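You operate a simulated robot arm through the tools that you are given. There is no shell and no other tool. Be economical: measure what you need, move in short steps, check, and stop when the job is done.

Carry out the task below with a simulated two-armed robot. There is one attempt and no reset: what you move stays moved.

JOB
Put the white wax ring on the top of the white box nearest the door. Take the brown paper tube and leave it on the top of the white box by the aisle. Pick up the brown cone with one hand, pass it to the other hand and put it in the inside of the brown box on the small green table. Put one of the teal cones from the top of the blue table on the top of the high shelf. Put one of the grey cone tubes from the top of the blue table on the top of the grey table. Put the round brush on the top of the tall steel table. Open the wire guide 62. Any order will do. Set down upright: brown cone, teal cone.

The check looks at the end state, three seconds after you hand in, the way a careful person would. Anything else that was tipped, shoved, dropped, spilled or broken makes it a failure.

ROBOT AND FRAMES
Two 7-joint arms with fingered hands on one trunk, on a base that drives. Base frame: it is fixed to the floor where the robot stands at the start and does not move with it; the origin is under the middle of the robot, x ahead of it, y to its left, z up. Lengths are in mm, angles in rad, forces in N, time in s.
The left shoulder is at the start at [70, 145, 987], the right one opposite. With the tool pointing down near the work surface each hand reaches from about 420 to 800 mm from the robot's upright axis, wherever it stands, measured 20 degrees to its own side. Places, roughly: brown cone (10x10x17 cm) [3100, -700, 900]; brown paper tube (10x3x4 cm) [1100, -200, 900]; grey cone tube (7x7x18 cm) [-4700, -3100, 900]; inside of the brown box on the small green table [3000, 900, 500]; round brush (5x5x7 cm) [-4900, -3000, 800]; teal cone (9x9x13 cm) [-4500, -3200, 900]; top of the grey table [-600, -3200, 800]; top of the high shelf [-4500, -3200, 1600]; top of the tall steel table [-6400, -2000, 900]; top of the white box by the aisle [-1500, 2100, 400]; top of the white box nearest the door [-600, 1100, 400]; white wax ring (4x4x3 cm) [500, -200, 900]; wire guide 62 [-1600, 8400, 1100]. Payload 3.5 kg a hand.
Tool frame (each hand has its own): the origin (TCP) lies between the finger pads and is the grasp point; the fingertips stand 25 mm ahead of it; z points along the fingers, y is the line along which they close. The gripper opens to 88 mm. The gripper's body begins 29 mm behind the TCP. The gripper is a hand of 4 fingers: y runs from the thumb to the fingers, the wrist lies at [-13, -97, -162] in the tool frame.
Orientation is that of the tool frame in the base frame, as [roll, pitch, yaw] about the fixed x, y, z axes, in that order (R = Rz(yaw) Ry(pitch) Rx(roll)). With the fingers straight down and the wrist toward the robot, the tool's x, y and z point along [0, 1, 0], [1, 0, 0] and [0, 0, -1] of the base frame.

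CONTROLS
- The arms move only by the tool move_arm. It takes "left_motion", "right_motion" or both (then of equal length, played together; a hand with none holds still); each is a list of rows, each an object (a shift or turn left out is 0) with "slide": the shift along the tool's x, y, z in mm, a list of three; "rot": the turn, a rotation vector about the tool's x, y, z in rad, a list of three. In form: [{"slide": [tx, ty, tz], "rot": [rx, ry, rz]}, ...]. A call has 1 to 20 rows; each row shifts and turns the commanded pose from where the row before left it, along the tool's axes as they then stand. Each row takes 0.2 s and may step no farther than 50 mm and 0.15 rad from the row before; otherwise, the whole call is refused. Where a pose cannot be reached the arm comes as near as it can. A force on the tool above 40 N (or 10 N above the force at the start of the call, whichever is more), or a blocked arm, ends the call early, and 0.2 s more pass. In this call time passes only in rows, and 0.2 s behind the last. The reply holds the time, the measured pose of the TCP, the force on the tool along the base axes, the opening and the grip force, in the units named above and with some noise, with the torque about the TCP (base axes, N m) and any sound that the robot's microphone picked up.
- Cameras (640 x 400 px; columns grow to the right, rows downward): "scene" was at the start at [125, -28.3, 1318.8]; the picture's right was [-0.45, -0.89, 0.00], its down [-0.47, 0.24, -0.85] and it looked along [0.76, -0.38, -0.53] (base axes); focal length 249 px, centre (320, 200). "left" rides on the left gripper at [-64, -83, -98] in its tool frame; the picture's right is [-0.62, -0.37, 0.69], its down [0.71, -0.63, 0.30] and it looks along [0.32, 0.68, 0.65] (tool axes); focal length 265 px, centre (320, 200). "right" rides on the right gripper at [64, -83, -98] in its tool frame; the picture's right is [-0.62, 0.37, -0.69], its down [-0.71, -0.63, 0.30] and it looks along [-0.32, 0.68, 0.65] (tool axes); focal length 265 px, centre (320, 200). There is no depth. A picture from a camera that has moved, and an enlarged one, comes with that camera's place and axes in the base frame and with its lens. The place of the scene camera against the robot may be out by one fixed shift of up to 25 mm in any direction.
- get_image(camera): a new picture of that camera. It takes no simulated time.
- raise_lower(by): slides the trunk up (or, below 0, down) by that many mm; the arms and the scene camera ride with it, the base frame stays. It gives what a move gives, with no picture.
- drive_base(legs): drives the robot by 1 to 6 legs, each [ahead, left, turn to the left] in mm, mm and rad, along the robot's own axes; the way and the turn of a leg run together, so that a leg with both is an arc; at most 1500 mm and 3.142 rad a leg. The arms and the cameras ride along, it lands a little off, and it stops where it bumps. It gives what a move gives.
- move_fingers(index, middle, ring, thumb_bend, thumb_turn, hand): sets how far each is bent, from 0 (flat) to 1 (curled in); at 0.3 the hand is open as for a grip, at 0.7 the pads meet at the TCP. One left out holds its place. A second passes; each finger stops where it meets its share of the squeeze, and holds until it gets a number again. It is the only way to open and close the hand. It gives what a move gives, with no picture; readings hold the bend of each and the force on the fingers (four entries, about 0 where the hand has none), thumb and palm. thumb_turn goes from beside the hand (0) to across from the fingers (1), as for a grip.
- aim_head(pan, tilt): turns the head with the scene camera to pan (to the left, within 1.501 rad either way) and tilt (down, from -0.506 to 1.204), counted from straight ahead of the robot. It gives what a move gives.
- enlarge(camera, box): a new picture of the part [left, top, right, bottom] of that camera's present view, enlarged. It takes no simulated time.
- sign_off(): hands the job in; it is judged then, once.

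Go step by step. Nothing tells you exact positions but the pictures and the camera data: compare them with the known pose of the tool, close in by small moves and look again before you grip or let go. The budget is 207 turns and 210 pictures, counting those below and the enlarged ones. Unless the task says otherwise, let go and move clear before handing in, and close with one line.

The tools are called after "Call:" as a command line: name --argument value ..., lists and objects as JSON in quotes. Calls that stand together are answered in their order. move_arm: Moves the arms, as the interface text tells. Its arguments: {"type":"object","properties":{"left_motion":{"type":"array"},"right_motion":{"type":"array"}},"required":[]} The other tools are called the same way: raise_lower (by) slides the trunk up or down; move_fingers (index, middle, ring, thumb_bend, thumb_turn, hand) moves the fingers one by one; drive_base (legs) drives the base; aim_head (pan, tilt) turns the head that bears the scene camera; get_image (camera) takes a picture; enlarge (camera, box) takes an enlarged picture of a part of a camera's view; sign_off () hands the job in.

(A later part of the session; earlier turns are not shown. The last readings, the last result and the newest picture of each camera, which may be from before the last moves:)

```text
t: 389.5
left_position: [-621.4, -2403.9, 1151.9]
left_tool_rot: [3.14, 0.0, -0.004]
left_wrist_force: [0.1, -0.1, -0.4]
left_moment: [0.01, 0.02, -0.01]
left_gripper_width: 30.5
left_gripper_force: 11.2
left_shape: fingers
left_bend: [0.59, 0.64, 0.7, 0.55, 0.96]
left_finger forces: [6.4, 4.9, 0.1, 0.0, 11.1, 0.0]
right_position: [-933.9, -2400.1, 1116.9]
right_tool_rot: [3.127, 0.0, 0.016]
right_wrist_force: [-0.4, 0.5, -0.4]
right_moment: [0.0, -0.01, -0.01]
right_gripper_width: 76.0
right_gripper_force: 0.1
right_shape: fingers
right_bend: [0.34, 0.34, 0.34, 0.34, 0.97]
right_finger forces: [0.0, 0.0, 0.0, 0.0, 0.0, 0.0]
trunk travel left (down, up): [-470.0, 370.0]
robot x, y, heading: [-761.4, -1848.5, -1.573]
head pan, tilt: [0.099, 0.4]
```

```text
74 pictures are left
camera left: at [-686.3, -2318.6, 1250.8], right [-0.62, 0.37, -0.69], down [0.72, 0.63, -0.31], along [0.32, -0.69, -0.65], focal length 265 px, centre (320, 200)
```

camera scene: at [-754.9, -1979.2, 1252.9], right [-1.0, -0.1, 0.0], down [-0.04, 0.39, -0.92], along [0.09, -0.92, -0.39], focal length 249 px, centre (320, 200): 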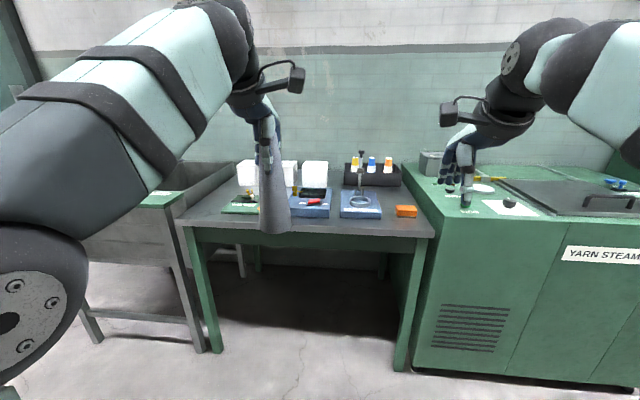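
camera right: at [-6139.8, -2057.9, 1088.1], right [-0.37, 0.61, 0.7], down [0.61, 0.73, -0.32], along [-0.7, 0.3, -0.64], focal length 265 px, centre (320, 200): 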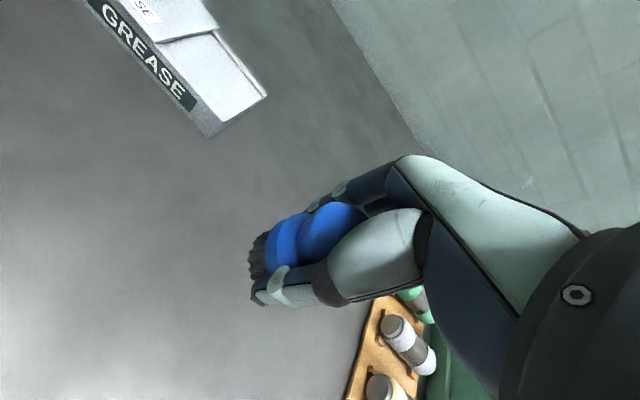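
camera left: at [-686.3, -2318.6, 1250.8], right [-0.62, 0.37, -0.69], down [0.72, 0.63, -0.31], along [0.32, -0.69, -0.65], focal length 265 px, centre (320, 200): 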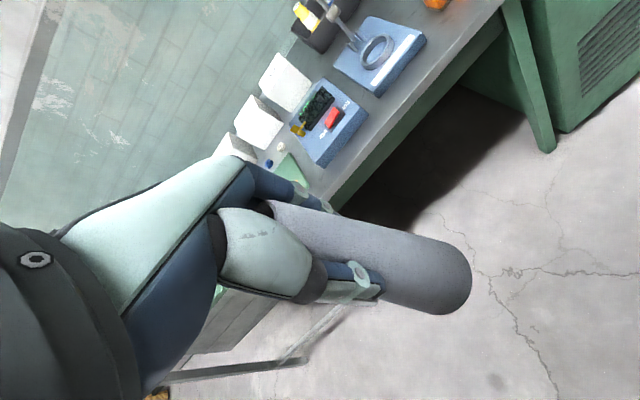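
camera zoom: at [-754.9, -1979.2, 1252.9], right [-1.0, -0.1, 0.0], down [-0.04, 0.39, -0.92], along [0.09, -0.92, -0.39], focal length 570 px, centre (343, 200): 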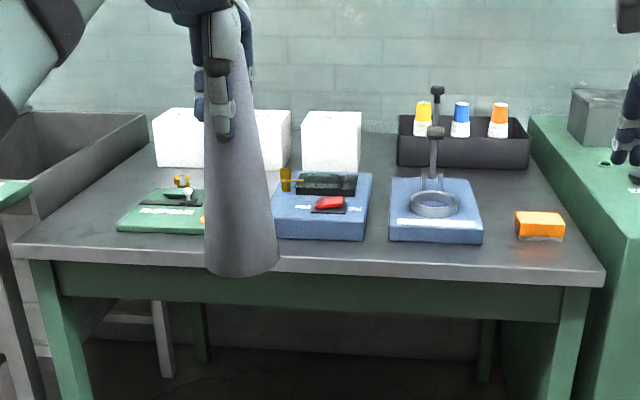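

There is a clear patch at the table's right side, behind the orange block and right of the ring stand, about [-1035, -3130]. I'll line up the left hand with it and drive in with the tube high.

Call:
move_arm --left_motion '[{"slide": [-30, 0, 0]}, {"slide": [-30, 0, 0]}, {}]' --right_motion '[{"slide": [0, -30, -20]}, {"slide": [0, -30, -20]}, {"slide": [0, -30, -20]}]'

Call:
drive_base --legs '[[0, -350, 0], [640, 0, 0]]'

Call:
aim_head --pan 0.1 --tilt 0.7

Call:
get_image --camera "scene"

Call:
get_image --camera "left"

```text
t: 390.3
left_position: [-680.8, -2402.8, 1154.6]
left_tool_rot: [3.138, 0.002, -0.002]
left_wrist_force: [0.4, -0.8, 0.4]
left_moment: [0.02, 0.0, 0.0]
left_gripper_width: 30.5
left_gripper_force: 11.0
left_shape: fingers
left_bend: [0.59, 0.64, 0.7, 0.55, 0.96]
left_finger forces: [6.5, 4.9, 0.0, 0.1, 11.2, 0.0]
right_position: [-933.4, -2309.1, 1175.5]
right_tool_rot: [3.124, -0.001, 0.017]
right_wrist_force: [0.1, 0.2, 0.4]
right_moment: [-0.03, -0.03, 0.01]
right_gripper_width: 76.1
right_gripper_force: 0.1
right_shape: fingers
right_bend: [0.34, 0.34, 0.34, 0.34, 0.97]
right_finger forces: [0.1, 0.1, 0.1, 0.0, 0.1, 0.1]
trunk travel left (down, up): [-470.0, 370.0]
robot x, y, heading: [-760.7, -1850.3, -1.576]
head pan, tilt: [0.099, 0.4]
```

```text
t: 395.7
left_position: [-1036.1, -3038.0, 1152.5]
left_tool_rot: [3.139, 0.0, -0.003]
left_wrist_force: [-0.5, 0.6, 0.1]
left_moment: [0.04, -0.02, 0.03]
left_gripper_width: 30.2
left_gripper_force: 11.0
left_shape: fingers
left_bend: [0.59, 0.64, 0.7, 0.55, 0.96]
left_finger forces: [6.5, 4.8, 0.0, 0.1, 11.2, 0.1]
right_position: [-1288.9, -2944.9, 1174.7]
right_tool_rot: [3.126, -0.001, 0.014]
right_wrist_force: [0.1, 0.2, -0.3]
right_moment: [-0.03, 0.01, -0.03]
right_gripper_width: 76.1
right_gripper_force: 0.0
right_shape: fingers
right_bend: [0.34, 0.34, 0.34, 0.34, 0.97]
right_finger forces: [0.0, 0.0, 0.1, 0.1, 0.0, 0.0]
trunk travel left (down, up): [-470.0, 370.0]
robot x, y, heading: [-1111.4, -2484.9, -1.57]
head pan, tilt: [0.099, 0.4]
```

```text
t: 396.5
left_position: [-1035.1, -3038.1, 1152.8]
left_tool_rot: [3.14, 0.0, -0.003]
left_wrist_force: [-0.2, -0.2, -0.1]
left_moment: [-0.01, 0.02, 0.0]
left_gripper_width: 30.0
left_gripper_force: 10.7
left_shape: fingers
left_bend: [0.59, 0.64, 0.7, 0.55, 0.96]
left_finger forces: [6.5, 4.9, 0.1, 0.0, 11.3, 0.0]
right_position: [-1288.3, -2944.7, 1174.2]
right_tool_rot: [3.126, -0.001, 0.016]
right_wrist_force: [-0.1, -0.2, 0.4]
right_moment: [-0.02, 0.01, 0.03]
right_gripper_width: 76.3
right_gripper_force: 0.0
right_shape: fingers
right_bend: [0.34, 0.34, 0.34, 0.34, 0.97]
right_finger forces: [0.1, 0.0, 0.1, 0.0, 0.1, 0.0]
trunk travel left (down, up): [-470.0, 370.0]
robot x, y, heading: [-1113.2, -2485.3, -1.577]
head pan, tilt: [0.099, 0.7]
```

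```text
73 pictures are left
camera scene: at [-1109.3, -2606.8, 1226.2], right [-1.0, -0.1, 0.0], down [-0.06, 0.64, -0.77], along [0.07, -0.76, -0.64], focal length 249 px, centre (320, 200)
```

scene: 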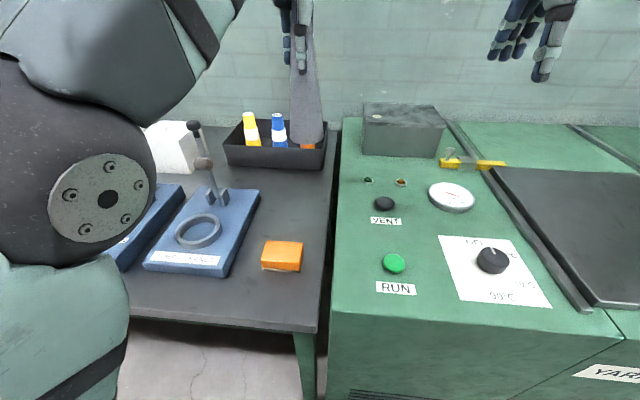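

```text
72 pictures are left
camera left: at [-1099.6, -2953.1, 1251.4], right [-0.62, 0.37, -0.69], down [0.72, 0.63, -0.31], along [0.32, -0.69, -0.65], focal length 265 px, centre (320, 200)
```

left: 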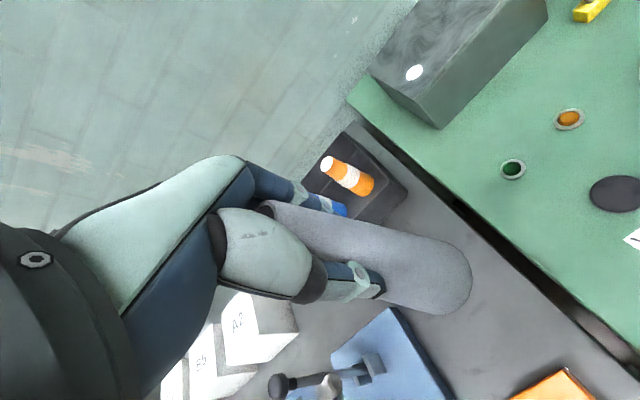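

The spot [-1015, -3130] is free, but the base is already close to the machine front, so I'll extend the left arm instead, then lower the tube.

Call:
move_arm --left_motion '[{"slide": [7, 31, 0]}, {"slide": [7, 31, 0]}, {"slide": [6, 30, 0]}, {"slide": [0, 0, 45]}, {"slide": [0, 0, 45]}, {"slide": [0, 0, 45]}, {"slide": [0, 0, 40]}]'

Call:
get_image --camera "left"

Call:
get_image --camera "scene"

```text
t: 398.1
left_position: [-1007.3, -3088.5, 958.3]
left_tool_rot: [3.137, -0.001, -0.002]
left_wrist_force: [0.4, 0.1, -0.1]
left_moment: [0.01, 0.01, -0.02]
left_gripper_width: 29.6
left_gripper_force: 10.4
left_shape: fingers
left_bend: [0.59, 0.64, 0.7, 0.55, 0.96]
left_finger forces: [6.2, 4.7, 0.0, 0.0, 10.6, 0.0]
left hand out of reach, approached as far as the arm can: row 2, 3
right_position: [-1289.9, -2945.3, 1174.8]
right_tool_rot: [3.127, -0.001, 0.016]
right_wrist_force: [0.1, -0.8, 0.3]
right_moment: [0.02, 0.03, 0.02]
right_gripper_width: 76.0
right_gripper_force: 0.1
right_shape: fingers
right_bend: [0.34, 0.34, 0.34, 0.34, 0.97]
right_finger forces: [0.1, 0.1, 0.1, 0.0, 0.0, 0.1]
trunk travel left (down, up): [-470.0, 370.0]
robot x, y, heading: [-1112.3, -2485.0, -1.573]
head pan, tilt: [0.099, 0.7]
```

```text
71 pictures are left
camera left: at [-1071.7, -3003.7, 1056.5], right [-0.62, 0.37, -0.69], down [0.72, 0.63, -0.31], along [0.32, -0.69, -0.65], focal length 265 px, centre (320, 200)
```

left: 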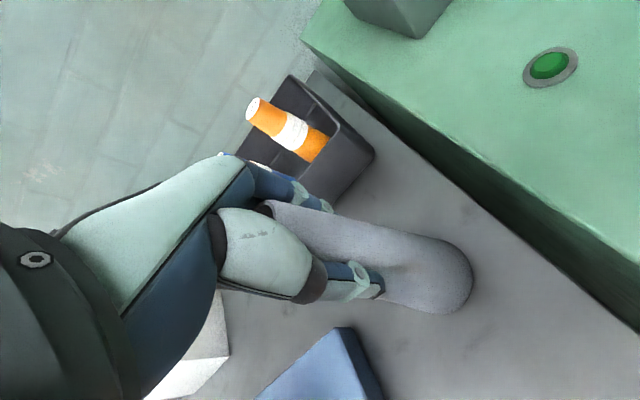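

```text
70 pictures are left
camera scene: at [-1108.8, -2607.1, 1226.1], right [-1.0, -0.1, 0.0], down [-0.06, 0.64, -0.76], along [0.07, -0.76, -0.64], focal length 249 px, centre (320, 200)
```

scene: 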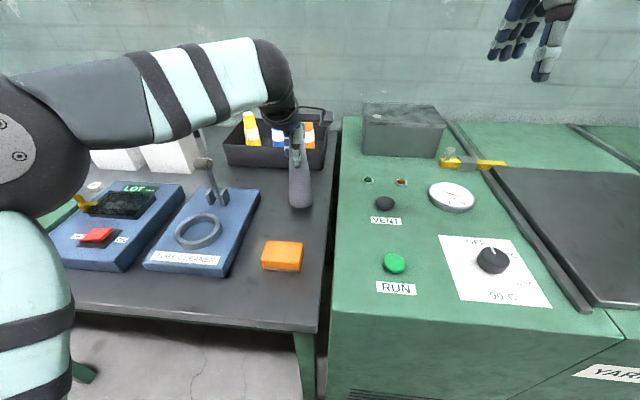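

The tube is above free table surface, clear of everything. Lowering in fine steps.

Call:
move_arm --left_motion '[{"slide": [0, 0, 12]}, {"slide": [0, 0, 6]}, {"slide": [0, 0, 4]}, {"slide": [0, 0, 4]}]'

```text
t: 399.1
left_position: [-1009.8, -3088.3, 935.5]
left_tool_rot: [3.132, 0.001, -0.008]
left_wrist_force: [-2.6, -0.1, 14.0]
left_moment: [0.03, -0.01, 0.02]
left_gripper_width: 29.5
left_gripper_force: 13.8
left_shape: fingers
left_bend: [0.59, 0.64, 0.7, 0.55, 0.95]
left_finger forces: [7.2, 6.0, 0.1, 0.0, 14.2, 0.0]
right_position: [-1290.5, -2941.6, 1175.8]
right_tool_rot: [3.123, -0.001, 0.016]
right_wrist_force: [-1.0, 0.7, -0.3]
right_moment: [-0.01, -0.01, 0.01]
right_gripper_width: 75.8
right_gripper_force: 0.0
right_shape: fingers
right_bend: [0.34, 0.34, 0.34, 0.34, 0.97]
right_finger forces: [0.1, 0.0, 0.0, 0.0, 0.1, 0.0]
trunk travel left (down, up): [-470.0, 370.0]
robot x, y, heading: [-1111.9, -2486.1, -1.576]
head pan, tilt: [0.099, 0.7]
```

Contact. Releasing in two stages and lifting straight up clear of the tube.

Call:
move_fingers --hand "left" --index 0.5 --middle 0.5 --ring 0.5 --thumb_bend 0.48

Call:
move_fingers --hand "left" --index 0.3 --middle 0.3 --ring 0.3 --thumb_bend 0.3

Call:
move_arm --left_motion '[{"slide": [0, 0, -20]}, {"slide": [0, 0, -40]}, {"slide": [0, 0, -45]}, {"slide": [0, 0, -45]}, {"slide": [0, 0, -45]}]'

Call:
get_image --camera "scene"

```text
t: 400.1
left_position: [-1007.4, -3089.3, 931.1]
left_tool_rot: [3.14, 0.0, -0.002]
left_wrist_force: [0.7, 0.6, -0.3]
left_moment: [0.01, 0.0, 0.0]
left_gripper_width: 43.3
left_gripper_force: 0.1
left_shape: fingers
left_bend: [0.5, 0.5, 0.5, 0.48, 0.97]
left_finger forces: [0.0, 0.1, 0.1, 0.0, 0.1, 0.0]
right_position: [-1289.6, -2944.4, 1175.6]
right_tool_rot: [3.127, -0.001, 0.016]
right_wrist_force: [0.1, 0.2, 0.2]
right_moment: [0.01, -0.01, -0.01]
right_gripper_width: 75.9
right_gripper_force: 0.0
right_shape: fingers
right_bend: [0.34, 0.34, 0.34, 0.34, 0.97]
right_finger forces: [0.0, 0.1, 0.0, 0.0, 0.0, 0.0]
trunk travel left (down, up): [-470.0, 370.0]
robot x, y, heading: [-1108.5, -2487.2, -1.574]
head pan, tilt: [0.099, 0.7]
```

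```text
t: 401.1
left_position: [-1007.3, -3088.5, 931.9]
left_tool_rot: [3.14, 0.0, -0.004]
left_wrist_force: [-0.4, 0.6, 0.5]
left_moment: [-0.03, 0.03, 0.01]
left_gripper_width: 84.5
left_gripper_force: 0.1
left_shape: fingers
left_bend: [0.3, 0.3, 0.3, 0.3, 0.97]
left_finger forces: [0.0, 0.1, 0.0, 0.1, 0.1, 0.0]
right_position: [-1289.4, -2944.8, 1175.8]
right_tool_rot: [3.126, -0.001, 0.015]
right_wrist_force: [-0.4, 0.0, 0.2]
right_moment: [0.0, -0.01, -0.02]
right_gripper_width: 76.1
right_gripper_force: 0.1
right_shape: fingers
right_bend: [0.34, 0.34, 0.34, 0.34, 0.97]
right_finger forces: [0.0, 0.0, 0.0, 0.1, 0.0, 0.0]
trunk travel left (down, up): [-470.0, 370.0]
robot x, y, heading: [-1113.1, -2484.2, -1.571]
head pan, tilt: [0.099, 0.7]
```

```text
t: 402.3
left_position: [-1007.1, -3091.3, 1125.6]
left_tool_rot: [3.14, 0.0, -0.005]
left_wrist_force: [-0.4, 1.0, 0.1]
left_moment: [0.02, 0.0, -0.01]
left_gripper_width: 84.4
left_gripper_force: 0.0
left_shape: fingers
left_bend: [0.3, 0.3, 0.3, 0.3, 0.97]
left_finger forces: [0.0, 0.1, 0.0, 0.0, 0.0, 0.0]
right_position: [-1288.9, -2946.6, 1174.2]
right_tool_rot: [3.128, -0.003, 0.015]
right_wrist_force: [0.3, -0.8, 1.1]
right_moment: [0.03, -0.03, -0.01]
right_gripper_width: 76.1
right_gripper_force: 0.1
right_shape: fingers
right_bend: [0.34, 0.34, 0.34, 0.34, 0.97]
right_finger forces: [0.0, 0.0, 0.0, 0.1, 0.0, 0.0]
trunk travel left (down, up): [-470.0, 370.0]
robot x, y, heading: [-1113.2, -2484.7, -1.573]
head pan, tilt: [0.099, 0.7]
```

```text
69 pictures are left
camera scene: at [-1108.9, -2608.3, 1225.9], right [-1.0, -0.1, 0.0], down [-0.06, 0.64, -0.76], along [0.07, -0.76, -0.65], focal length 249 px, centre (320, 200)
```

scene: 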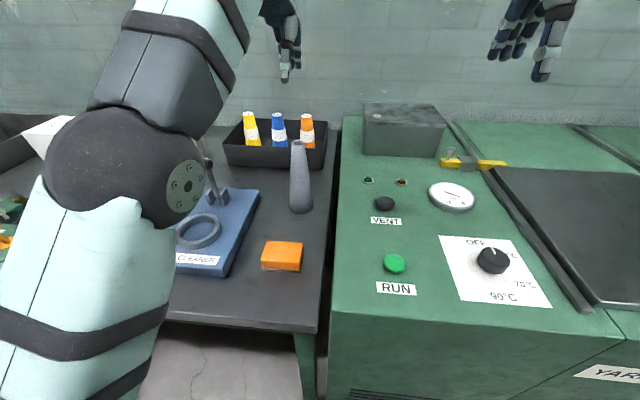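

The grey tube stands on the grey table. Last item: the brown cone. I'll back off, turn and drive over to the bench by the far wall.

Call:
drive_base --legs '[[-500, 0, 0], [0, 0, 1.573], [1500, 0, 0], [1500, 0, 0], [150, 0, 0], [0, 1300, 0]]'

Call:
aim_head --pan 0.1 --tilt 0.35

Call:
get_image --camera "scene"

Call:
aim_head --pan 0.9 --tilt 0.4

Call:
get_image --camera "scene"

```text
t: 430.2
left_position: [2643.6, -626.5, 1126.7]
left_tool_rot: [3.139, -0.001, 1.559]
left_wrist_force: [0.4, 0.2, 1.4]
left_moment: [-0.01, 0.0, -0.01]
left_gripper_width: 84.5
left_gripper_force: 0.1
left_shape: fingers
left_bend: [0.3, 0.3, 0.3, 0.3, 0.97]
left_finger forces: [0.1, 0.0, 0.1, 0.0, 0.1, 0.1]
right_position: [2496.6, -908.2, 1175.8]
right_tool_rot: [3.126, -0.003, 1.576]
right_wrist_force: [0.0, -0.1, -0.4]
right_moment: [0.0, 0.01, -0.03]
right_gripper_width: 76.1
right_gripper_force: 0.2
right_shape: fingers
right_bend: [0.34, 0.34, 0.34, 0.34, 0.97]
right_finger forces: [0.1, 0.1, 0.1, 0.1, 0.0, 0.0]
trunk travel left (down, up): [-470.0, 370.0]
robot x, y, heading: [2038.4, -724.3, -0.008]
head pan, tilt: [0.099, 0.7]
```

```text
t: 431.0
left_position: [2643.8, -626.1, 1127.8]
left_tool_rot: [3.139, 0.001, 1.559]
left_wrist_force: [-0.3, 0.7, 0.7]
left_moment: [0.02, 0.02, -0.01]
left_gripper_width: 84.6
left_gripper_force: 0.1
left_shape: fingers
left_bend: [0.3, 0.3, 0.3, 0.3, 0.97]
left_finger forces: [0.1, 0.0, 0.0, 0.1, 0.0, 0.1]
right_position: [2497.4, -908.5, 1175.2]
right_tool_rot: [3.127, -0.003, 1.576]
right_wrist_force: [-0.1, 0.0, -0.1]
right_moment: [0.01, -0.02, -0.01]
right_gripper_width: 76.1
right_gripper_force: 0.1
right_shape: fingers
right_bend: [0.34, 0.34, 0.34, 0.34, 0.97]
right_finger forces: [0.0, 0.0, 0.0, 0.0, 0.0, 0.0]
trunk travel left (down, up): [-470.0, 370.0]
robot x, y, heading: [2039.3, -724.4, -0.013]
head pan, tilt: [0.099, 0.351]
```

```text
68 pictures are left
camera scene: at [2175.8, -706.3, 1257.4], right [0.09, -1.0, 0.0], down [-0.34, -0.03, -0.94], along [0.94, 0.08, -0.34], focal length 249 px, centre (320, 200)
```

scene: 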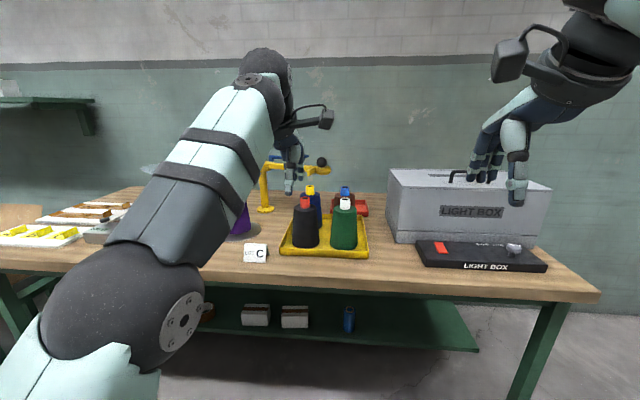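

```text
t: 432.1
left_position: [2644.2, -627.5, 1128.0]
left_tool_rot: [3.141, 0.0, 1.557]
left_wrist_force: [0.3, 0.4, -0.1]
left_moment: [0.02, 0.03, -0.03]
left_gripper_width: 84.5
left_gripper_force: 0.0
left_shape: fingers
left_bend: [0.3, 0.3, 0.3, 0.3, 0.97]
left_finger forces: [0.1, 0.1, 0.0, 0.1, 0.1, 0.0]
right_position: [2495.2, -907.6, 1173.9]
right_tool_rot: [3.127, -0.001, 1.577]
right_wrist_force: [-1.0, -0.2, 0.9]
right_moment: [0.01, 0.0, 0.02]
right_gripper_width: 76.2
right_gripper_force: 0.1
right_shape: fingers
right_bend: [0.34, 0.34, 0.34, 0.34, 0.97]
right_finger forces: [0.1, 0.1, 0.0, 0.1, 0.0, 0.0]
trunk travel left (down, up): [-470.0, 370.0]
robot x, y, heading: [2037.1, -726.7, -0.01]
head pan, tilt: [0.901, 0.4]
```

```text
67 pictures are left
camera scene: at [2141.6, -642.5, 1253.0], right [0.78, -0.63, 0.0], down [-0.25, -0.3, -0.92], along [0.58, 0.71, -0.39], focal length 249 px, centre (320, 200)
```

scene: 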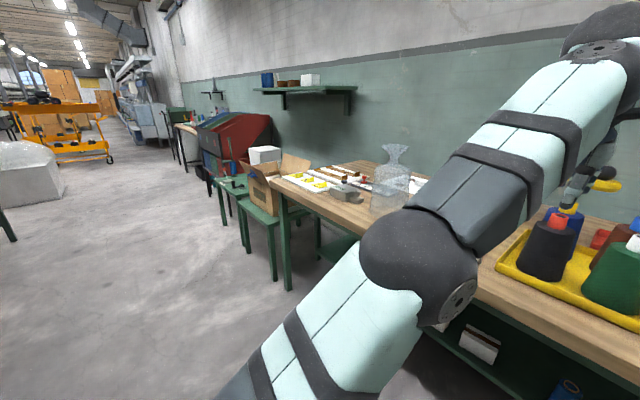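

The yellow tray holds four coloured cones; I need the brown one. The open brown carton is on the green stool to the left. Zooming on the tray.

Call:
enlarge --camera "scene" --box '[480, 140, 640, 320]'

Call:
aim_head --pan 0.1 --tilt 0.35

Call:
enlarge --camera "scene" --box '[240, 140, 420, 270]'

Call:
get_image --camera "left"

```text
2.22 times, centred on (560, 230) of scene
camera zoom: at [2141.6, -642.5, 1253.0], right [0.78, -0.63, 0.0], down [-0.25, -0.3, -0.92], along [0.58, 0.71, -0.39], focal length 554 px, centre (-213, 133)
```

zoom: 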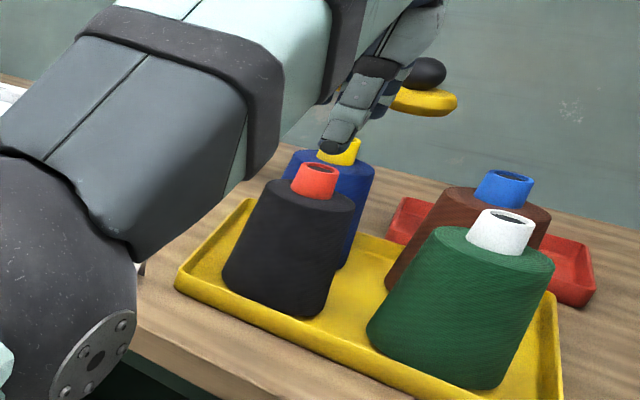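

```text
t: 433.2
left_position: [2644.6, -627.3, 1126.2]
left_tool_rot: [3.14, 0.001, 1.559]
left_wrist_force: [-0.6, 0.0, 0.3]
left_moment: [0.0, 0.01, -0.01]
left_gripper_width: 84.5
left_gripper_force: 0.1
left_shape: fingers
left_bend: [0.3, 0.3, 0.3, 0.3, 0.97]
left_finger forces: [0.0, 0.0, 0.0, 0.0, 0.1, 0.0]
right_position: [2496.7, -908.0, 1174.0]
right_tool_rot: [3.125, -0.003, 1.577]
right_wrist_force: [0.0, 1.4, -0.3]
right_moment: [-0.01, -0.02, 0.0]
right_gripper_width: 75.9
right_gripper_force: 0.0
right_shape: fingers
right_bend: [0.34, 0.34, 0.34, 0.34, 0.97]
right_finger forces: [0.0, 0.1, 0.1, 0.0, 0.0, 0.0]
trunk travel left (down, up): [-470.0, 370.0]
robot x, y, heading: [2037.1, -726.4, -0.013]
head pan, tilt: [0.099, 0.351]
```

```text
3.08 times, centred on (330, 205) of scene
camera zoom: at [2175.9, -706.1, 1257.5], right [0.09, -1.0, 0.0], down [-0.34, -0.03, -0.94], along [0.94, 0.08, -0.34], focal length 767 px, centre (289, 185)
```

zoom: 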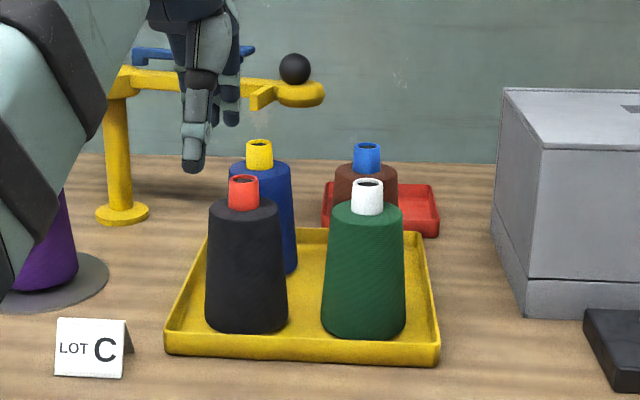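

```text
64 pictures are left
camera left: at [2559.4, -689.1, 1225.7], right [-0.37, -0.61, -0.69], down [-0.62, 0.72, -0.31], along [0.69, 0.32, -0.65], focal length 265 px, centre (320, 200)
```

left: 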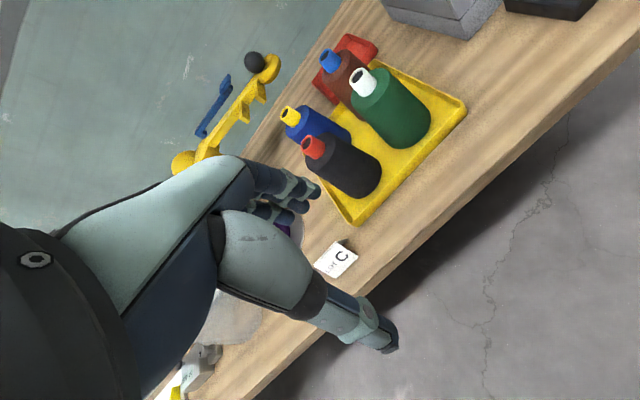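

The brown cone is the rear-right one in the yellow tray (blue tip), tip at about [2990, -730, 1004]. Plan: right hand grips it low from the right at 45°, lift out, then the left hand takes it higher up. I'll tuck the left hand, roll the right hand 45°, and drive closer.

Call:
move_arm --right_motion '[{"slide": [17, 27, 0], "rot": [0, 0, 0]}, {"slide": [17, 27, 0]}, {"slide": [16, 26, 0]}, {"rot": [0, 0.131, 0]}, {"rot": [0, 0.131, 0]}, {"rot": [0, 0.131, 0]}, {"rot": [0, 0.131, 0]}, {"rot": [0, 0.131, 0]}, {"rot": [0, 0.131, 0]}]' --left_motion '[{"slide": [20, -35, -10]}, {"slide": [20, -35, -10]}, {"slide": [20, -35, -10]}, {"slide": [20, -35, -10]}, {"slide": [20, -20, 0]}, {}, {}, {}, {}]'

Call:
move_fingers --hand "right" --index 0.22 --middle 0.22 --ring 0.22 --thumb_bend 0.22

Call:
drive_base --legs '[[280, 90, 0.01]]'

Call:
get_image --camera "right"

Call:
get_image --camera "scene"

```text
t: 435.2
left_position: [2487.4, -527.7, 1166.6]
left_tool_rot: [3.141, -0.001, 1.556]
left_wrist_force: [-0.6, 0.6, -0.1]
left_moment: [0.05, 0.04, -0.02]
left_gripper_width: 84.6
left_gripper_force: 0.0
left_shape: fingers
left_bend: [0.3, 0.3, 0.3, 0.3, 0.97]
left_finger forces: [0.0, 0.1, 0.0, 0.0, 0.0, 0.0]
right_position: [2575.4, -858.3, 1176.4]
right_tool_rot: [3.118, -0.792, 1.595]
right_wrist_force: [-0.4, -0.1, 0.8]
right_moment: [-0.01, 0.0, 0.0]
right_gripper_width: 76.1
right_gripper_force: 0.1
right_shape: fingers
right_bend: [0.34, 0.34, 0.34, 0.34, 0.97]
right_finger forces: [0.0, 0.1, 0.0, 0.0, 0.1, 0.0]
trunk travel left (down, up): [-470.0, 370.0]
robot x, y, heading: [2035.5, -726.1, -0.013]
head pan, tilt: [0.099, 0.351]
```

```text
t: 436.2
left_position: [2486.6, -524.9, 1167.0]
left_tool_rot: [-3.141, 0.0, 1.557]
left_wrist_force: [0.1, -0.6, 0.0]
left_moment: [-0.03, 0.04, -0.05]
left_gripper_width: 84.6
left_gripper_force: 0.1
left_shape: fingers
left_bend: [0.3, 0.3, 0.3, 0.3, 0.97]
left_finger forces: [0.0, 0.0, 0.1, 0.1, 0.0, 0.0]
right_position: [2575.4, -858.2, 1176.8]
right_tool_rot: [3.121, -0.79, 1.591]
right_wrist_force: [0.3, 0.2, 0.0]
right_moment: [0.0, -0.01, -0.04]
right_gripper_width: 99.7
right_gripper_force: 0.1
right_shape: fingers
right_bend: [0.22, 0.22, 0.22, 0.22, 0.97]
right_finger forces: [0.0, 0.0, 0.0, 0.0, 0.1, 0.0]
trunk travel left (down, up): [-470.0, 370.0]
robot x, y, heading: [2040.4, -725.6, -0.016]
head pan, tilt: [0.099, 0.351]
```

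```text
t: 438.3
left_position: [2765.5, -434.4, 1167.5]
left_tool_rot: [-3.141, 0.0, 1.565]
left_wrist_force: [0.0, 1.1, 0.1]
left_moment: [-0.01, 0.02, 0.01]
left_gripper_width: 84.8
left_gripper_force: 0.1
left_shape: fingers
left_bend: [0.3, 0.3, 0.3, 0.3, 0.97]
left_finger forces: [0.0, 0.0, 0.0, 0.0, 0.0, 0.0]
right_position: [2858.9, -765.4, 1176.2]
right_tool_rot: [3.12, -0.788, 1.6]
right_wrist_force: [-0.6, 0.6, 0.0]
right_moment: [-0.06, -0.02, 0.05]
right_gripper_width: 99.8
right_gripper_force: 0.0
right_shape: fingers
right_bend: [0.22, 0.22, 0.22, 0.22, 0.97]
right_finger forces: [0.1, 0.0, 0.0, 0.1, 0.0, 0.0]
trunk travel left (down, up): [-470.0, 370.0]
robot x, y, heading: [2320.2, -639.2, -0.001]
head pan, tilt: [0.099, 0.351]
```

```text
63 pictures are left
camera right: at [2773.6, -791.8, 1290.1], right [0.38, -0.92, 0.05], down [-0.61, -0.3, -0.73], along [0.69, 0.24, -0.68], focal length 265 px, centre (320, 200)
```

right: 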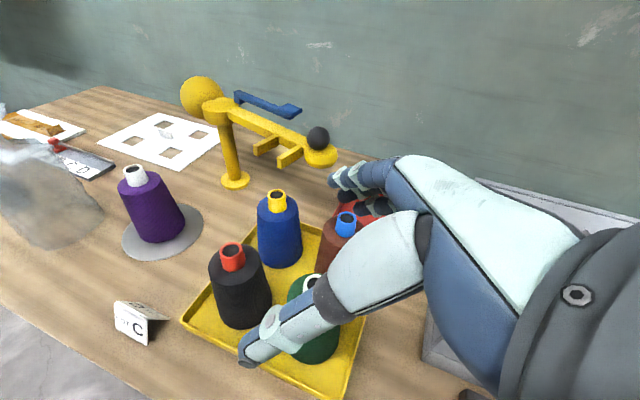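

```text
62 pictures are left
camera scene: at [2457.4, -617.7, 1257.5], right [0.1, -1.0, 0.0], down [-0.34, -0.03, -0.94], along [0.93, 0.09, -0.34], focal length 249 px, centre (320, 200)
```

scene: 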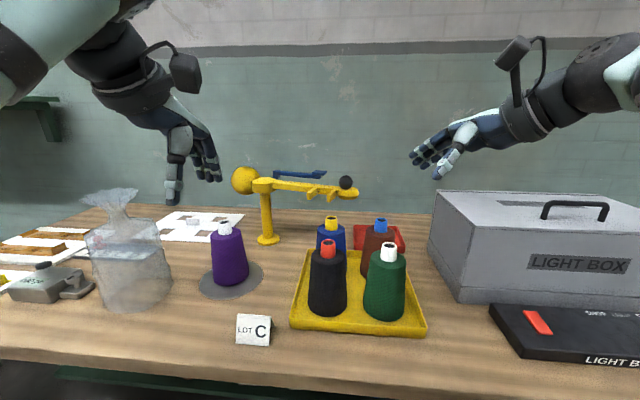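

Better fix: brown cone tip at [3073, -736, 969], green one in front at x 2944, light box to the right. A grip from above at the cone's upper body is the safe choice for the right hand. I'll set it vertical again and move over the cone.

Call:
move_arm --right_motion '[{"rot": [0, -0.131, 0]}, {"rot": [0, -0.131, 0]}, {"rot": [0, -0.131, 0]}, {"rot": [0, -0.131, 0]}, {"rot": [0, -0.131, 0]}, {"rot": [0, -0.131, 0]}, {"slide": [0, 25, 0]}, {"slide": [0, 25, 0]}]'

Call:
drive_base --legs '[[150, 25, 0]]'

Call:
get_image --camera "right"

```text
t: 440.1
left_position: [2764.4, -433.8, 1167.0]
left_tool_rot: [3.14, 0.0, 1.564]
left_wrist_force: [0.7, 0.4, 0.4]
left_moment: [0.0, 0.02, -0.01]
left_gripper_width: 84.5
left_gripper_force: 0.1
left_shape: fingers
left_bend: [0.3, 0.3, 0.3, 0.3, 0.97]
left_finger forces: [0.0, 0.0, 0.0, 0.0, 0.1, 0.0]
right_position: [2888.9, -764.3, 1171.2]
right_tool_rot: [3.125, 0.001, 1.585]
right_wrist_force: [-0.4, 0.3, 0.5]
right_moment: [-0.01, 0.01, -0.04]
right_gripper_width: 99.5
right_gripper_force: 0.0
right_shape: fingers
right_bend: [0.22, 0.22, 0.22, 0.22, 0.97]
right_finger forces: [0.1, 0.1, 0.0, 0.0, 0.0, 0.0]
right hand out of reach, approached as far as the arm can: row 8
trunk travel left (down, up): [-470.0, 370.0]
robot x, y, heading: [2318.2, -637.1, -0.002]
head pan, tilt: [0.099, 0.351]
```

```text
t: 441.4
left_position: [2915.9, -410.6, 1167.4]
left_tool_rot: [3.139, 0.0, 1.564]
left_wrist_force: [-0.2, -1.5, 0.7]
left_moment: [-0.03, -0.02, 0.0]
left_gripper_width: 84.6
left_gripper_force: 0.0
left_shape: fingers
left_bend: [0.3, 0.3, 0.3, 0.3, 0.97]
left_finger forces: [0.1, 0.0, 0.1, 0.0, 0.0, 0.0]
right_position: [3041.8, -741.2, 1170.7]
right_tool_rot: [3.125, -0.003, 1.585]
right_wrist_force: [-0.3, 0.4, 0.0]
right_moment: [-0.02, 0.01, 0.0]
right_gripper_width: 99.8
right_gripper_force: 0.1
right_shape: fingers
right_bend: [0.22, 0.22, 0.22, 0.22, 0.97]
right_finger forces: [0.0, 0.0, 0.0, 0.1, 0.0, 0.0]
trunk travel left (down, up): [-470.0, 370.0]
robot x, y, heading: [2470.4, -616.4, -0.004]
head pan, tilt: [0.099, 0.351]
```

```text
61 pictures are left
camera right: at [2954.6, -678.5, 1268.3], right [0.37, -0.62, 0.7], down [-0.61, -0.72, -0.32], along [0.7, -0.31, -0.64], focal length 265 px, centre (320, 200)
```

right: 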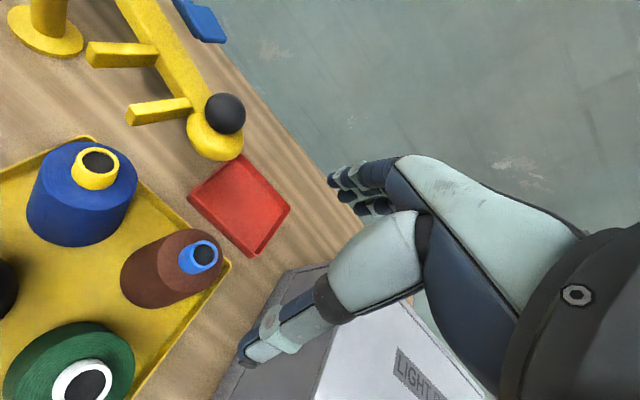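

The tip is confirmed at [3072, -733]. Aligning and lowering to just above, then re-checking.

Call:
move_arm --right_motion '[{"slide": [4, 0, 40]}, {"slide": [4, 0, 40]}, {"slide": [0, 15, 30]}, {"slide": [0, 15, 20]}]'

Call:
get_image --camera "right"

```text
t: 442.4
left_position: [2917.2, -411.1, 1167.4]
left_tool_rot: [3.141, -0.002, 1.567]
left_wrist_force: [-0.1, -0.1, 0.7]
left_moment: [0.0, 0.01, -0.01]
left_gripper_width: 84.5
left_gripper_force: 0.0
left_shape: fingers
left_bend: [0.3, 0.3, 0.3, 0.3, 0.97]
left_finger forces: [0.0, 0.0, 0.0, 0.1, 0.0, 0.0]
right_position: [3074.8, -732.2, 1041.6]
right_tool_rot: [3.126, -0.004, 1.585]
right_wrist_force: [-0.1, -0.4, -0.6]
right_moment: [-0.03, -0.04, 0.0]
right_gripper_width: 99.8
right_gripper_force: 0.0
right_shape: fingers
right_bend: [0.22, 0.22, 0.22, 0.22, 0.97]
right_finger forces: [0.0, 0.0, 0.0, 0.0, 0.0, 0.0]
trunk travel left (down, up): [-470.0, 370.0]
robot x, y, heading: [2468.5, -614.9, -0.005]
head pan, tilt: [0.099, 0.351]
```

```text
60 pictures are left
camera right: at [2987.5, -669.7, 1138.2], right [0.37, -0.62, 0.7], down [-0.61, -0.72, -0.32], along [0.7, -0.31, -0.64], focal length 265 px, centre (320, 200)
```

right: 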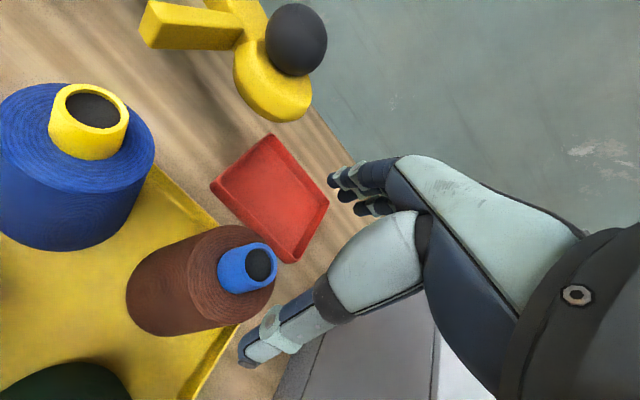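

Aligned within a couple of mm. Descending around the cone's upper body.

Call:
move_arm --right_motion '[{"slide": [-2, 1, 40]}, {"slide": [0, 0, 30]}, {"slide": [0, 0, 25]}, {"slide": [0, 0, 15]}]'

Call:
get_image --camera "right"

```text
t: 443.4
left_position: [2915.1, -409.3, 1166.7]
left_tool_rot: [3.141, -0.001, 1.566]
left_wrist_force: [-1.2, -0.3, -1.1]
left_moment: [0.03, 0.03, -0.02]
left_gripper_width: 84.4
left_gripper_force: 0.0
left_shape: fingers
left_bend: [0.3, 0.3, 0.3, 0.3, 0.97]
left_finger forces: [0.1, 0.0, 0.0, 0.1, 0.0, 0.0]
right_position: [3075.3, -732.8, 933.1]
right_tool_rot: [3.125, -0.001, 1.587]
right_wrist_force: [-0.2, -0.4, 1.3]
right_moment: [0.04, 0.07, 0.0]
right_gripper_width: 100.6
right_gripper_force: 0.4
right_shape: fingers
right_bend: [0.22, 0.22, 0.22, 0.21, 0.97]
right_finger forces: [0.0, 0.0, 0.0, 0.1, 0.6, 0.0]
trunk travel left (down, up): [-470.0, 370.0]
robot x, y, heading: [2470.6, -611.9, 0.001]
head pan, tilt: [0.099, 0.351]
```

```text
59 pictures are left
camera right: at [2989.4, -671.0, 1029.5], right [0.37, -0.62, 0.7], down [-0.61, -0.72, -0.32], along [0.7, -0.31, -0.64], focal length 265 px, centre (320, 200)
```

right: 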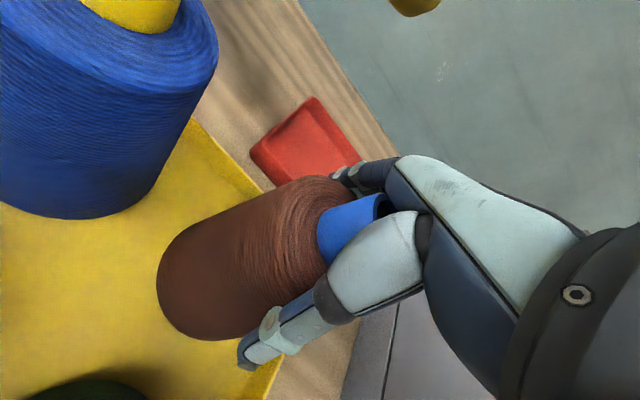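

The fingers straddle the upper body, thumb just touching. Closing.

Call:
move_fingers --hand "right" --index 0.65 --middle 0.65 --ring 0.65 --thumb_bend 0.65

Call:
move_arm --right_motion '[{"slide": [0, 0, -10]}, {"slide": [0, 0, -20]}, {"slide": [0, 0, -30]}]'

Call:
get_image --camera "right"

Call:
get_image --camera "scene"

```text
t: 444.4
left_position: [2914.8, -410.1, 1166.7]
left_tool_rot: [3.139, 0.001, 1.566]
left_wrist_force: [0.9, 0.2, -0.1]
left_moment: [-0.01, 0.0, 0.0]
left_gripper_width: 84.7
left_gripper_force: 0.1
left_shape: fingers
left_bend: [0.3, 0.3, 0.3, 0.3, 0.97]
left_finger forces: [0.0, 0.1, 0.1, 0.1, 0.0, 0.0]
right_position: [3076.4, -733.3, 933.2]
right_tool_rot: [3.124, -0.002, 1.583]
right_wrist_force: [2.2, 0.5, 6.6]
right_moment: [-0.09, -0.52, -0.01]
right_gripper_width: 76.7
right_gripper_force: 38.6
right_shape: fingers
right_bend: [0.29, 0.43, 0.47, 0.42, 0.93]
right_finger forces: [18.8, 10.0, 9.2, 0.1, 38.4, 0.0]
trunk travel left (down, up): [-470.0, 370.0]
robot x, y, heading: [2467.7, -615.1, -0.001]
head pan, tilt: [0.099, 0.351]
```

```text
t: 445.2
left_position: [2917.0, -408.9, 1167.2]
left_tool_rot: [3.141, 0.0, 1.566]
left_wrist_force: [-0.3, 0.7, -0.2]
left_moment: [0.01, 0.01, -0.01]
left_gripper_width: 84.6
left_gripper_force: 0.1
left_shape: fingers
left_bend: [0.3, 0.3, 0.3, 0.3, 0.97]
left_finger forces: [0.0, 0.0, 0.0, 0.1, 0.0, 0.1]
right_position: [3074.3, -734.0, 990.4]
right_tool_rot: [3.128, -0.002, 1.584]
right_wrist_force: [0.8, -0.9, -4.3]
right_moment: [0.0, -0.04, 0.01]
right_gripper_width: 76.0
right_gripper_force: 36.3
right_shape: fingers
right_bend: [0.29, 0.43, 0.48, 0.43, 0.93]
right_finger forces: [15.9, 9.4, 8.9, 0.0, 37.6, 0.0]
trunk travel left (down, up): [-470.0, 370.0]
robot x, y, heading: [2471.0, -611.5, -0.003]
head pan, tilt: [0.099, 0.351]
```

```text
58 pictures are left
camera right: at [2988.6, -671.4, 1088.1], right [0.37, -0.62, 0.7], down [-0.62, -0.72, -0.31], along [0.7, -0.31, -0.64], focal length 265 px, centre (320, 200)
```

right: 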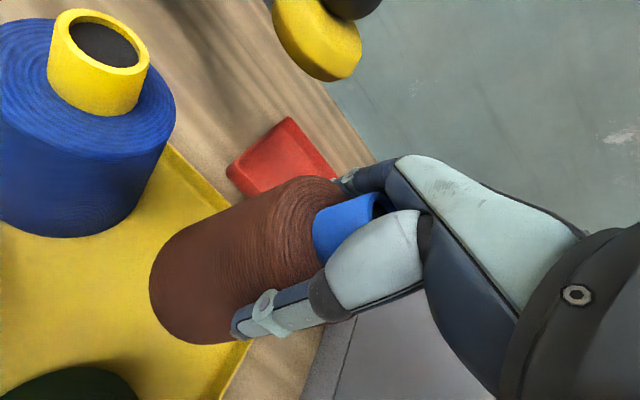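

```text
57 pictures are left
camera scene: at [2608.0, -593.4, 1257.4], right [0.1, -1.0, 0.0], down [-0.34, -0.03, -0.94], along [0.93, 0.09, -0.34], focal length 249 px, centre (320, 200)
```

scene: 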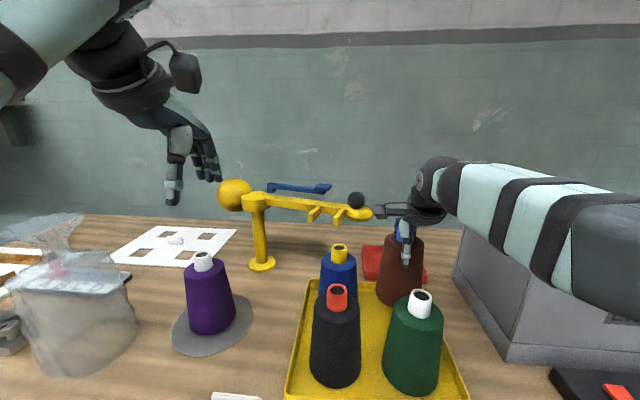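

Held well (76 mm, 38 N, ~4 N weight). I'll raise the trunk so it clears the other cones, then back away from the bench.

Call:
raise_lower --by 170

Call:
drive_base --legs '[[-450, 0, 0]]'

Call:
get_image --camera "scene"

```text
t: 447.2
left_position: [2916.9, -410.1, 1336.6]
left_tool_rot: [-3.141, 0.0, 1.565]
left_wrist_force: [0.8, -0.4, 0.1]
left_moment: [0.02, 0.04, -0.03]
left_gripper_width: 84.4
left_gripper_force: 0.1
left_shape: fingers
left_bend: [0.3, 0.3, 0.3, 0.3, 0.97]
left_finger forces: [0.0, 0.1, 0.1, 0.0, 0.1, 0.1]
right_position: [3076.2, -734.1, 1160.9]
right_tool_rot: [3.126, -0.002, 1.584]
right_wrist_force: [-0.3, 0.2, -5.9]
right_moment: [0.0, -0.03, 0.0]
right_gripper_width: 76.2
right_gripper_force: 36.0
right_shape: fingers
right_bend: [0.29, 0.43, 0.48, 0.43, 0.93]
right_finger forces: [15.8, 9.3, 8.9, 0.0, 37.6, 0.0]
trunk travel left (down, up): [-640.0, 200.0]
robot x, y, heading: [2469.0, -615.9, -0.007]
head pan, tilt: [0.099, 0.351]
```

```text
t: 449.9
left_position: [2471.8, -408.5, 1336.3]
left_tool_rot: [-3.142, -0.001, 1.568]
left_wrist_force: [-0.5, -0.6, 0.0]
left_moment: [0.05, -0.01, 0.02]
left_gripper_width: 84.7
left_gripper_force: 0.0
left_shape: fingers
left_bend: [0.3, 0.3, 0.3, 0.3, 0.97]
left_finger forces: [0.1, 0.1, 0.0, 0.1, 0.1, 0.1]
right_position: [2629.5, -732.1, 1160.4]
right_tool_rot: [3.127, -0.002, 1.586]
right_wrist_force: [0.1, -1.2, -4.8]
right_moment: [0.04, -0.01, -0.01]
right_gripper_width: 76.0
right_gripper_force: 35.8
right_shape: fingers
right_bend: [0.29, 0.43, 0.48, 0.43, 0.93]
right_finger forces: [15.9, 9.2, 8.9, 0.1, 37.6, 0.0]
trunk travel left (down, up): [-640.0, 200.0]
robot x, y, heading: [2024.1, -615.8, -0.006]
head pan, tilt: [0.099, 0.351]
```

```text
56 pictures are left
camera scene: at [2163.2, -592.2, 1427.2], right [0.1, -1.0, 0.0], down [-0.34, -0.03, -0.94], along [0.93, 0.09, -0.35], focal length 249 px, centre (320, 200)
```

scene: 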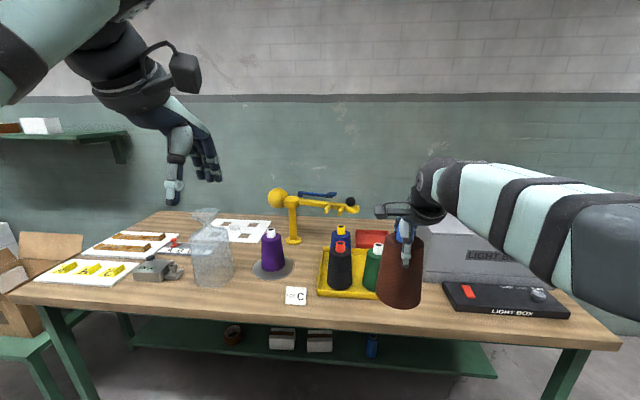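

The cone hangs upright in free space. Now I roll the left hand to point sideways (−y), open it wide, and bring it to the left of the cone's lower body.

Call:
move_arm --left_motion '[{"rot": [0, -0.143, 0]}, {"rot": [0, -0.143, 0]}, {"rot": [0, -0.143, 0]}, {"rot": [0, -0.143, 0]}, {"rot": [0, -0.143, 0]}, {"rot": [0, -0.143, 0]}, {"rot": [0, -0.143, 0]}, {"rot": [0, -0.143, 0]}, {"rot": [0, -0.143, 0]}, {"rot": [0, -0.143, 0]}, {"rot": [0, -0.141, 0]}, {"slide": [30, 19.6, 17]}, {"slide": [30, 19.6, 17]}, {"slide": [30, 19.6, 17]}, {"slide": [30, 19.6, 17]}, {"slide": [30, 19.6, 17]}, {"slide": [30, 19.6, 17]}, {"slide": [30, 19.6, 17]}, {"slide": [30, 19.6, 17]}]'

Call:
move_fingers --hand "left" --index 0.18 --middle 0.18 --ring 0.18 --thumb_bend 0.14

Call:
get_image --camera "left"

Call:
get_image --camera "scene"

```text
t: 453.9
left_position: [2628.7, -545.5, 1096.7]
left_tool_rot: [-1.853, 1.568, 2.857]
left_wrist_force: [-0.4, 0.6, -0.7]
left_moment: [0.0, -0.01, 0.0]
left_gripper_width: 84.5
left_gripper_force: 0.0
left_shape: fingers
left_bend: [0.3, 0.3, 0.3, 0.3, 0.97]
left_finger forces: [0.0, 0.0, 0.1, 0.0, 0.1, 0.0]
right_position: [2629.9, -733.3, 1159.2]
right_tool_rot: [3.127, -0.004, 1.586]
right_wrist_force: [-0.4, -0.2, -4.8]
right_moment: [-0.04, -0.02, -0.01]
right_gripper_width: 76.0
right_gripper_force: 35.9
right_shape: fingers
right_bend: [0.29, 0.43, 0.48, 0.43, 0.93]
right_finger forces: [15.9, 9.4, 9.0, 0.1, 37.4, 0.1]
trunk travel left (down, up): [-640.0, 200.0]
robot x, y, heading: [2022.4, -614.8, 0.001]
head pan, tilt: [0.099, 0.351]
```

```text
t: 454.9
left_position: [2627.3, -544.5, 1096.3]
left_tool_rot: [-1.171, 1.57, -2.745]
left_wrist_force: [0.1, -0.3, -0.1]
left_moment: [0.0, 0.02, -0.02]
left_gripper_width: 109.8
left_gripper_force: 0.1
left_shape: fingers
left_bend: [0.18, 0.18, 0.18, 0.14, 0.97]
left_finger forces: [0.1, 0.0, 0.1, 0.0, 0.0, 0.0]
right_position: [2628.8, -731.1, 1159.6]
right_tool_rot: [3.128, -0.001, 1.587]
right_wrist_force: [0.7, 0.5, -4.9]
right_moment: [-0.01, -0.02, -0.01]
right_gripper_width: 75.9
right_gripper_force: 35.8
right_shape: fingers
right_bend: [0.29, 0.43, 0.48, 0.43, 0.93]
right_finger forces: [15.8, 9.1, 9.1, 0.0, 37.4, 0.1]
trunk travel left (down, up): [-640.0, 200.0]
robot x, y, heading: [2024.7, -614.4, -0.002]
head pan, tilt: [0.099, 0.351]
```

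```text
55 pictures are left
camera left: at [2544.3, -445.4, 1161.7], right [-0.37, -0.69, 0.62], down [-0.63, -0.3, -0.71], along [0.68, -0.66, -0.33], focal length 265 px, centre (320, 200)
```

left: 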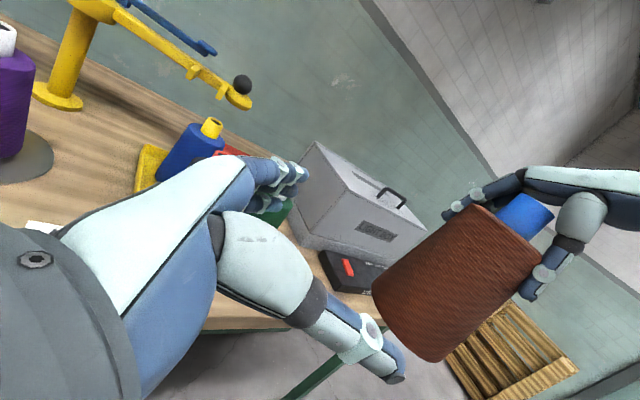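

```text
54 pictures are left
camera scene: at [2162.4, -592.3, 1427.4], right [0.1, -1.0, 0.0], down [-0.34, -0.03, -0.94], along [0.93, 0.09, -0.34], focal length 249 px, centre (320, 200)
```

scene: 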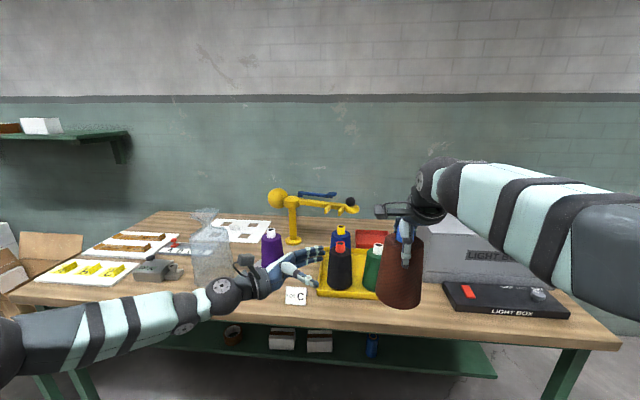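

The cone is aligned with the left hand (axis x≈2627). Advancing the left hand toward it.

Call:
move_arm --left_motion '[{"slide": [0, 0, 40]}, {"slide": [0, 0, 40]}, {"slide": [0, 0, 30]}, {"slide": [0, 0, 20]}]'

Call:
get_image --camera "left"

Call:
enlarge --camera "scene" --box '[320, 180, 480, 330]'

```text
t: 455.9
left_position: [2626.3, -676.9, 1098.1]
left_tool_rot: [-2.711, 1.57, 1.997]
left_wrist_force: [-0.1, -0.2, -0.1]
left_moment: [0.0, 0.01, 0.01]
left_gripper_width: 109.5
left_gripper_force: 0.0
left_shape: fingers
left_bend: [0.18, 0.18, 0.18, 0.14, 0.97]
left_finger forces: [0.0, 0.0, 0.0, 0.0, 0.0, 0.1]
right_position: [2628.3, -732.4, 1160.7]
right_tool_rot: [3.127, -0.003, 1.585]
right_wrist_force: [-0.7, -0.7, -5.4]
right_moment: [-0.03, -0.03, 0.02]
right_gripper_width: 76.1
right_gripper_force: 35.8
right_shape: fingers
right_bend: [0.29, 0.43, 0.48, 0.43, 0.93]
right_finger forces: [15.8, 9.2, 9.0, 0.1, 37.4, 0.0]
trunk travel left (down, up): [-640.0, 200.0]
robot x, y, heading: [2024.1, -610.1, -0.001]
head pan, tilt: [0.099, 0.351]
```

```text
53 pictures are left
camera left: at [2543.7, -576.6, 1162.2], right [-0.37, -0.69, 0.62], down [-0.63, -0.3, -0.71], along [0.68, -0.66, -0.33], focal length 265 px, centre (320, 200)
```

left: 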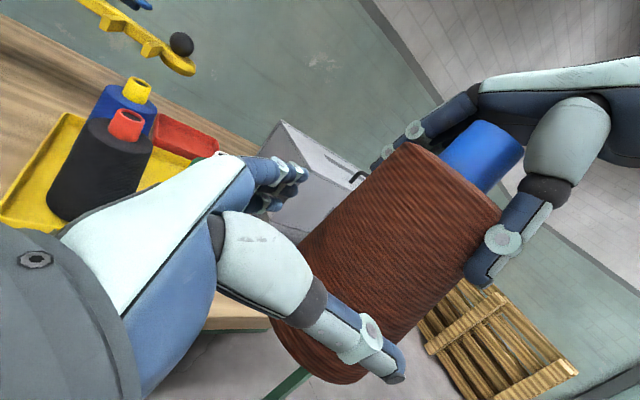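

```text
2.67 times, centred on (400, 255) of scene
camera zoom: at [2162.4, -593.3, 1427.4], right [0.1, -1.0, 0.0], down [-0.34, -0.03, -0.94], along [0.93, 0.09, -0.34], focal length 664 px, centre (107, 53)
```

zoom: 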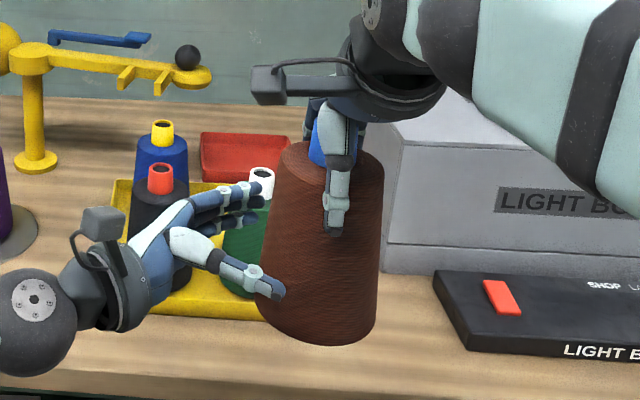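

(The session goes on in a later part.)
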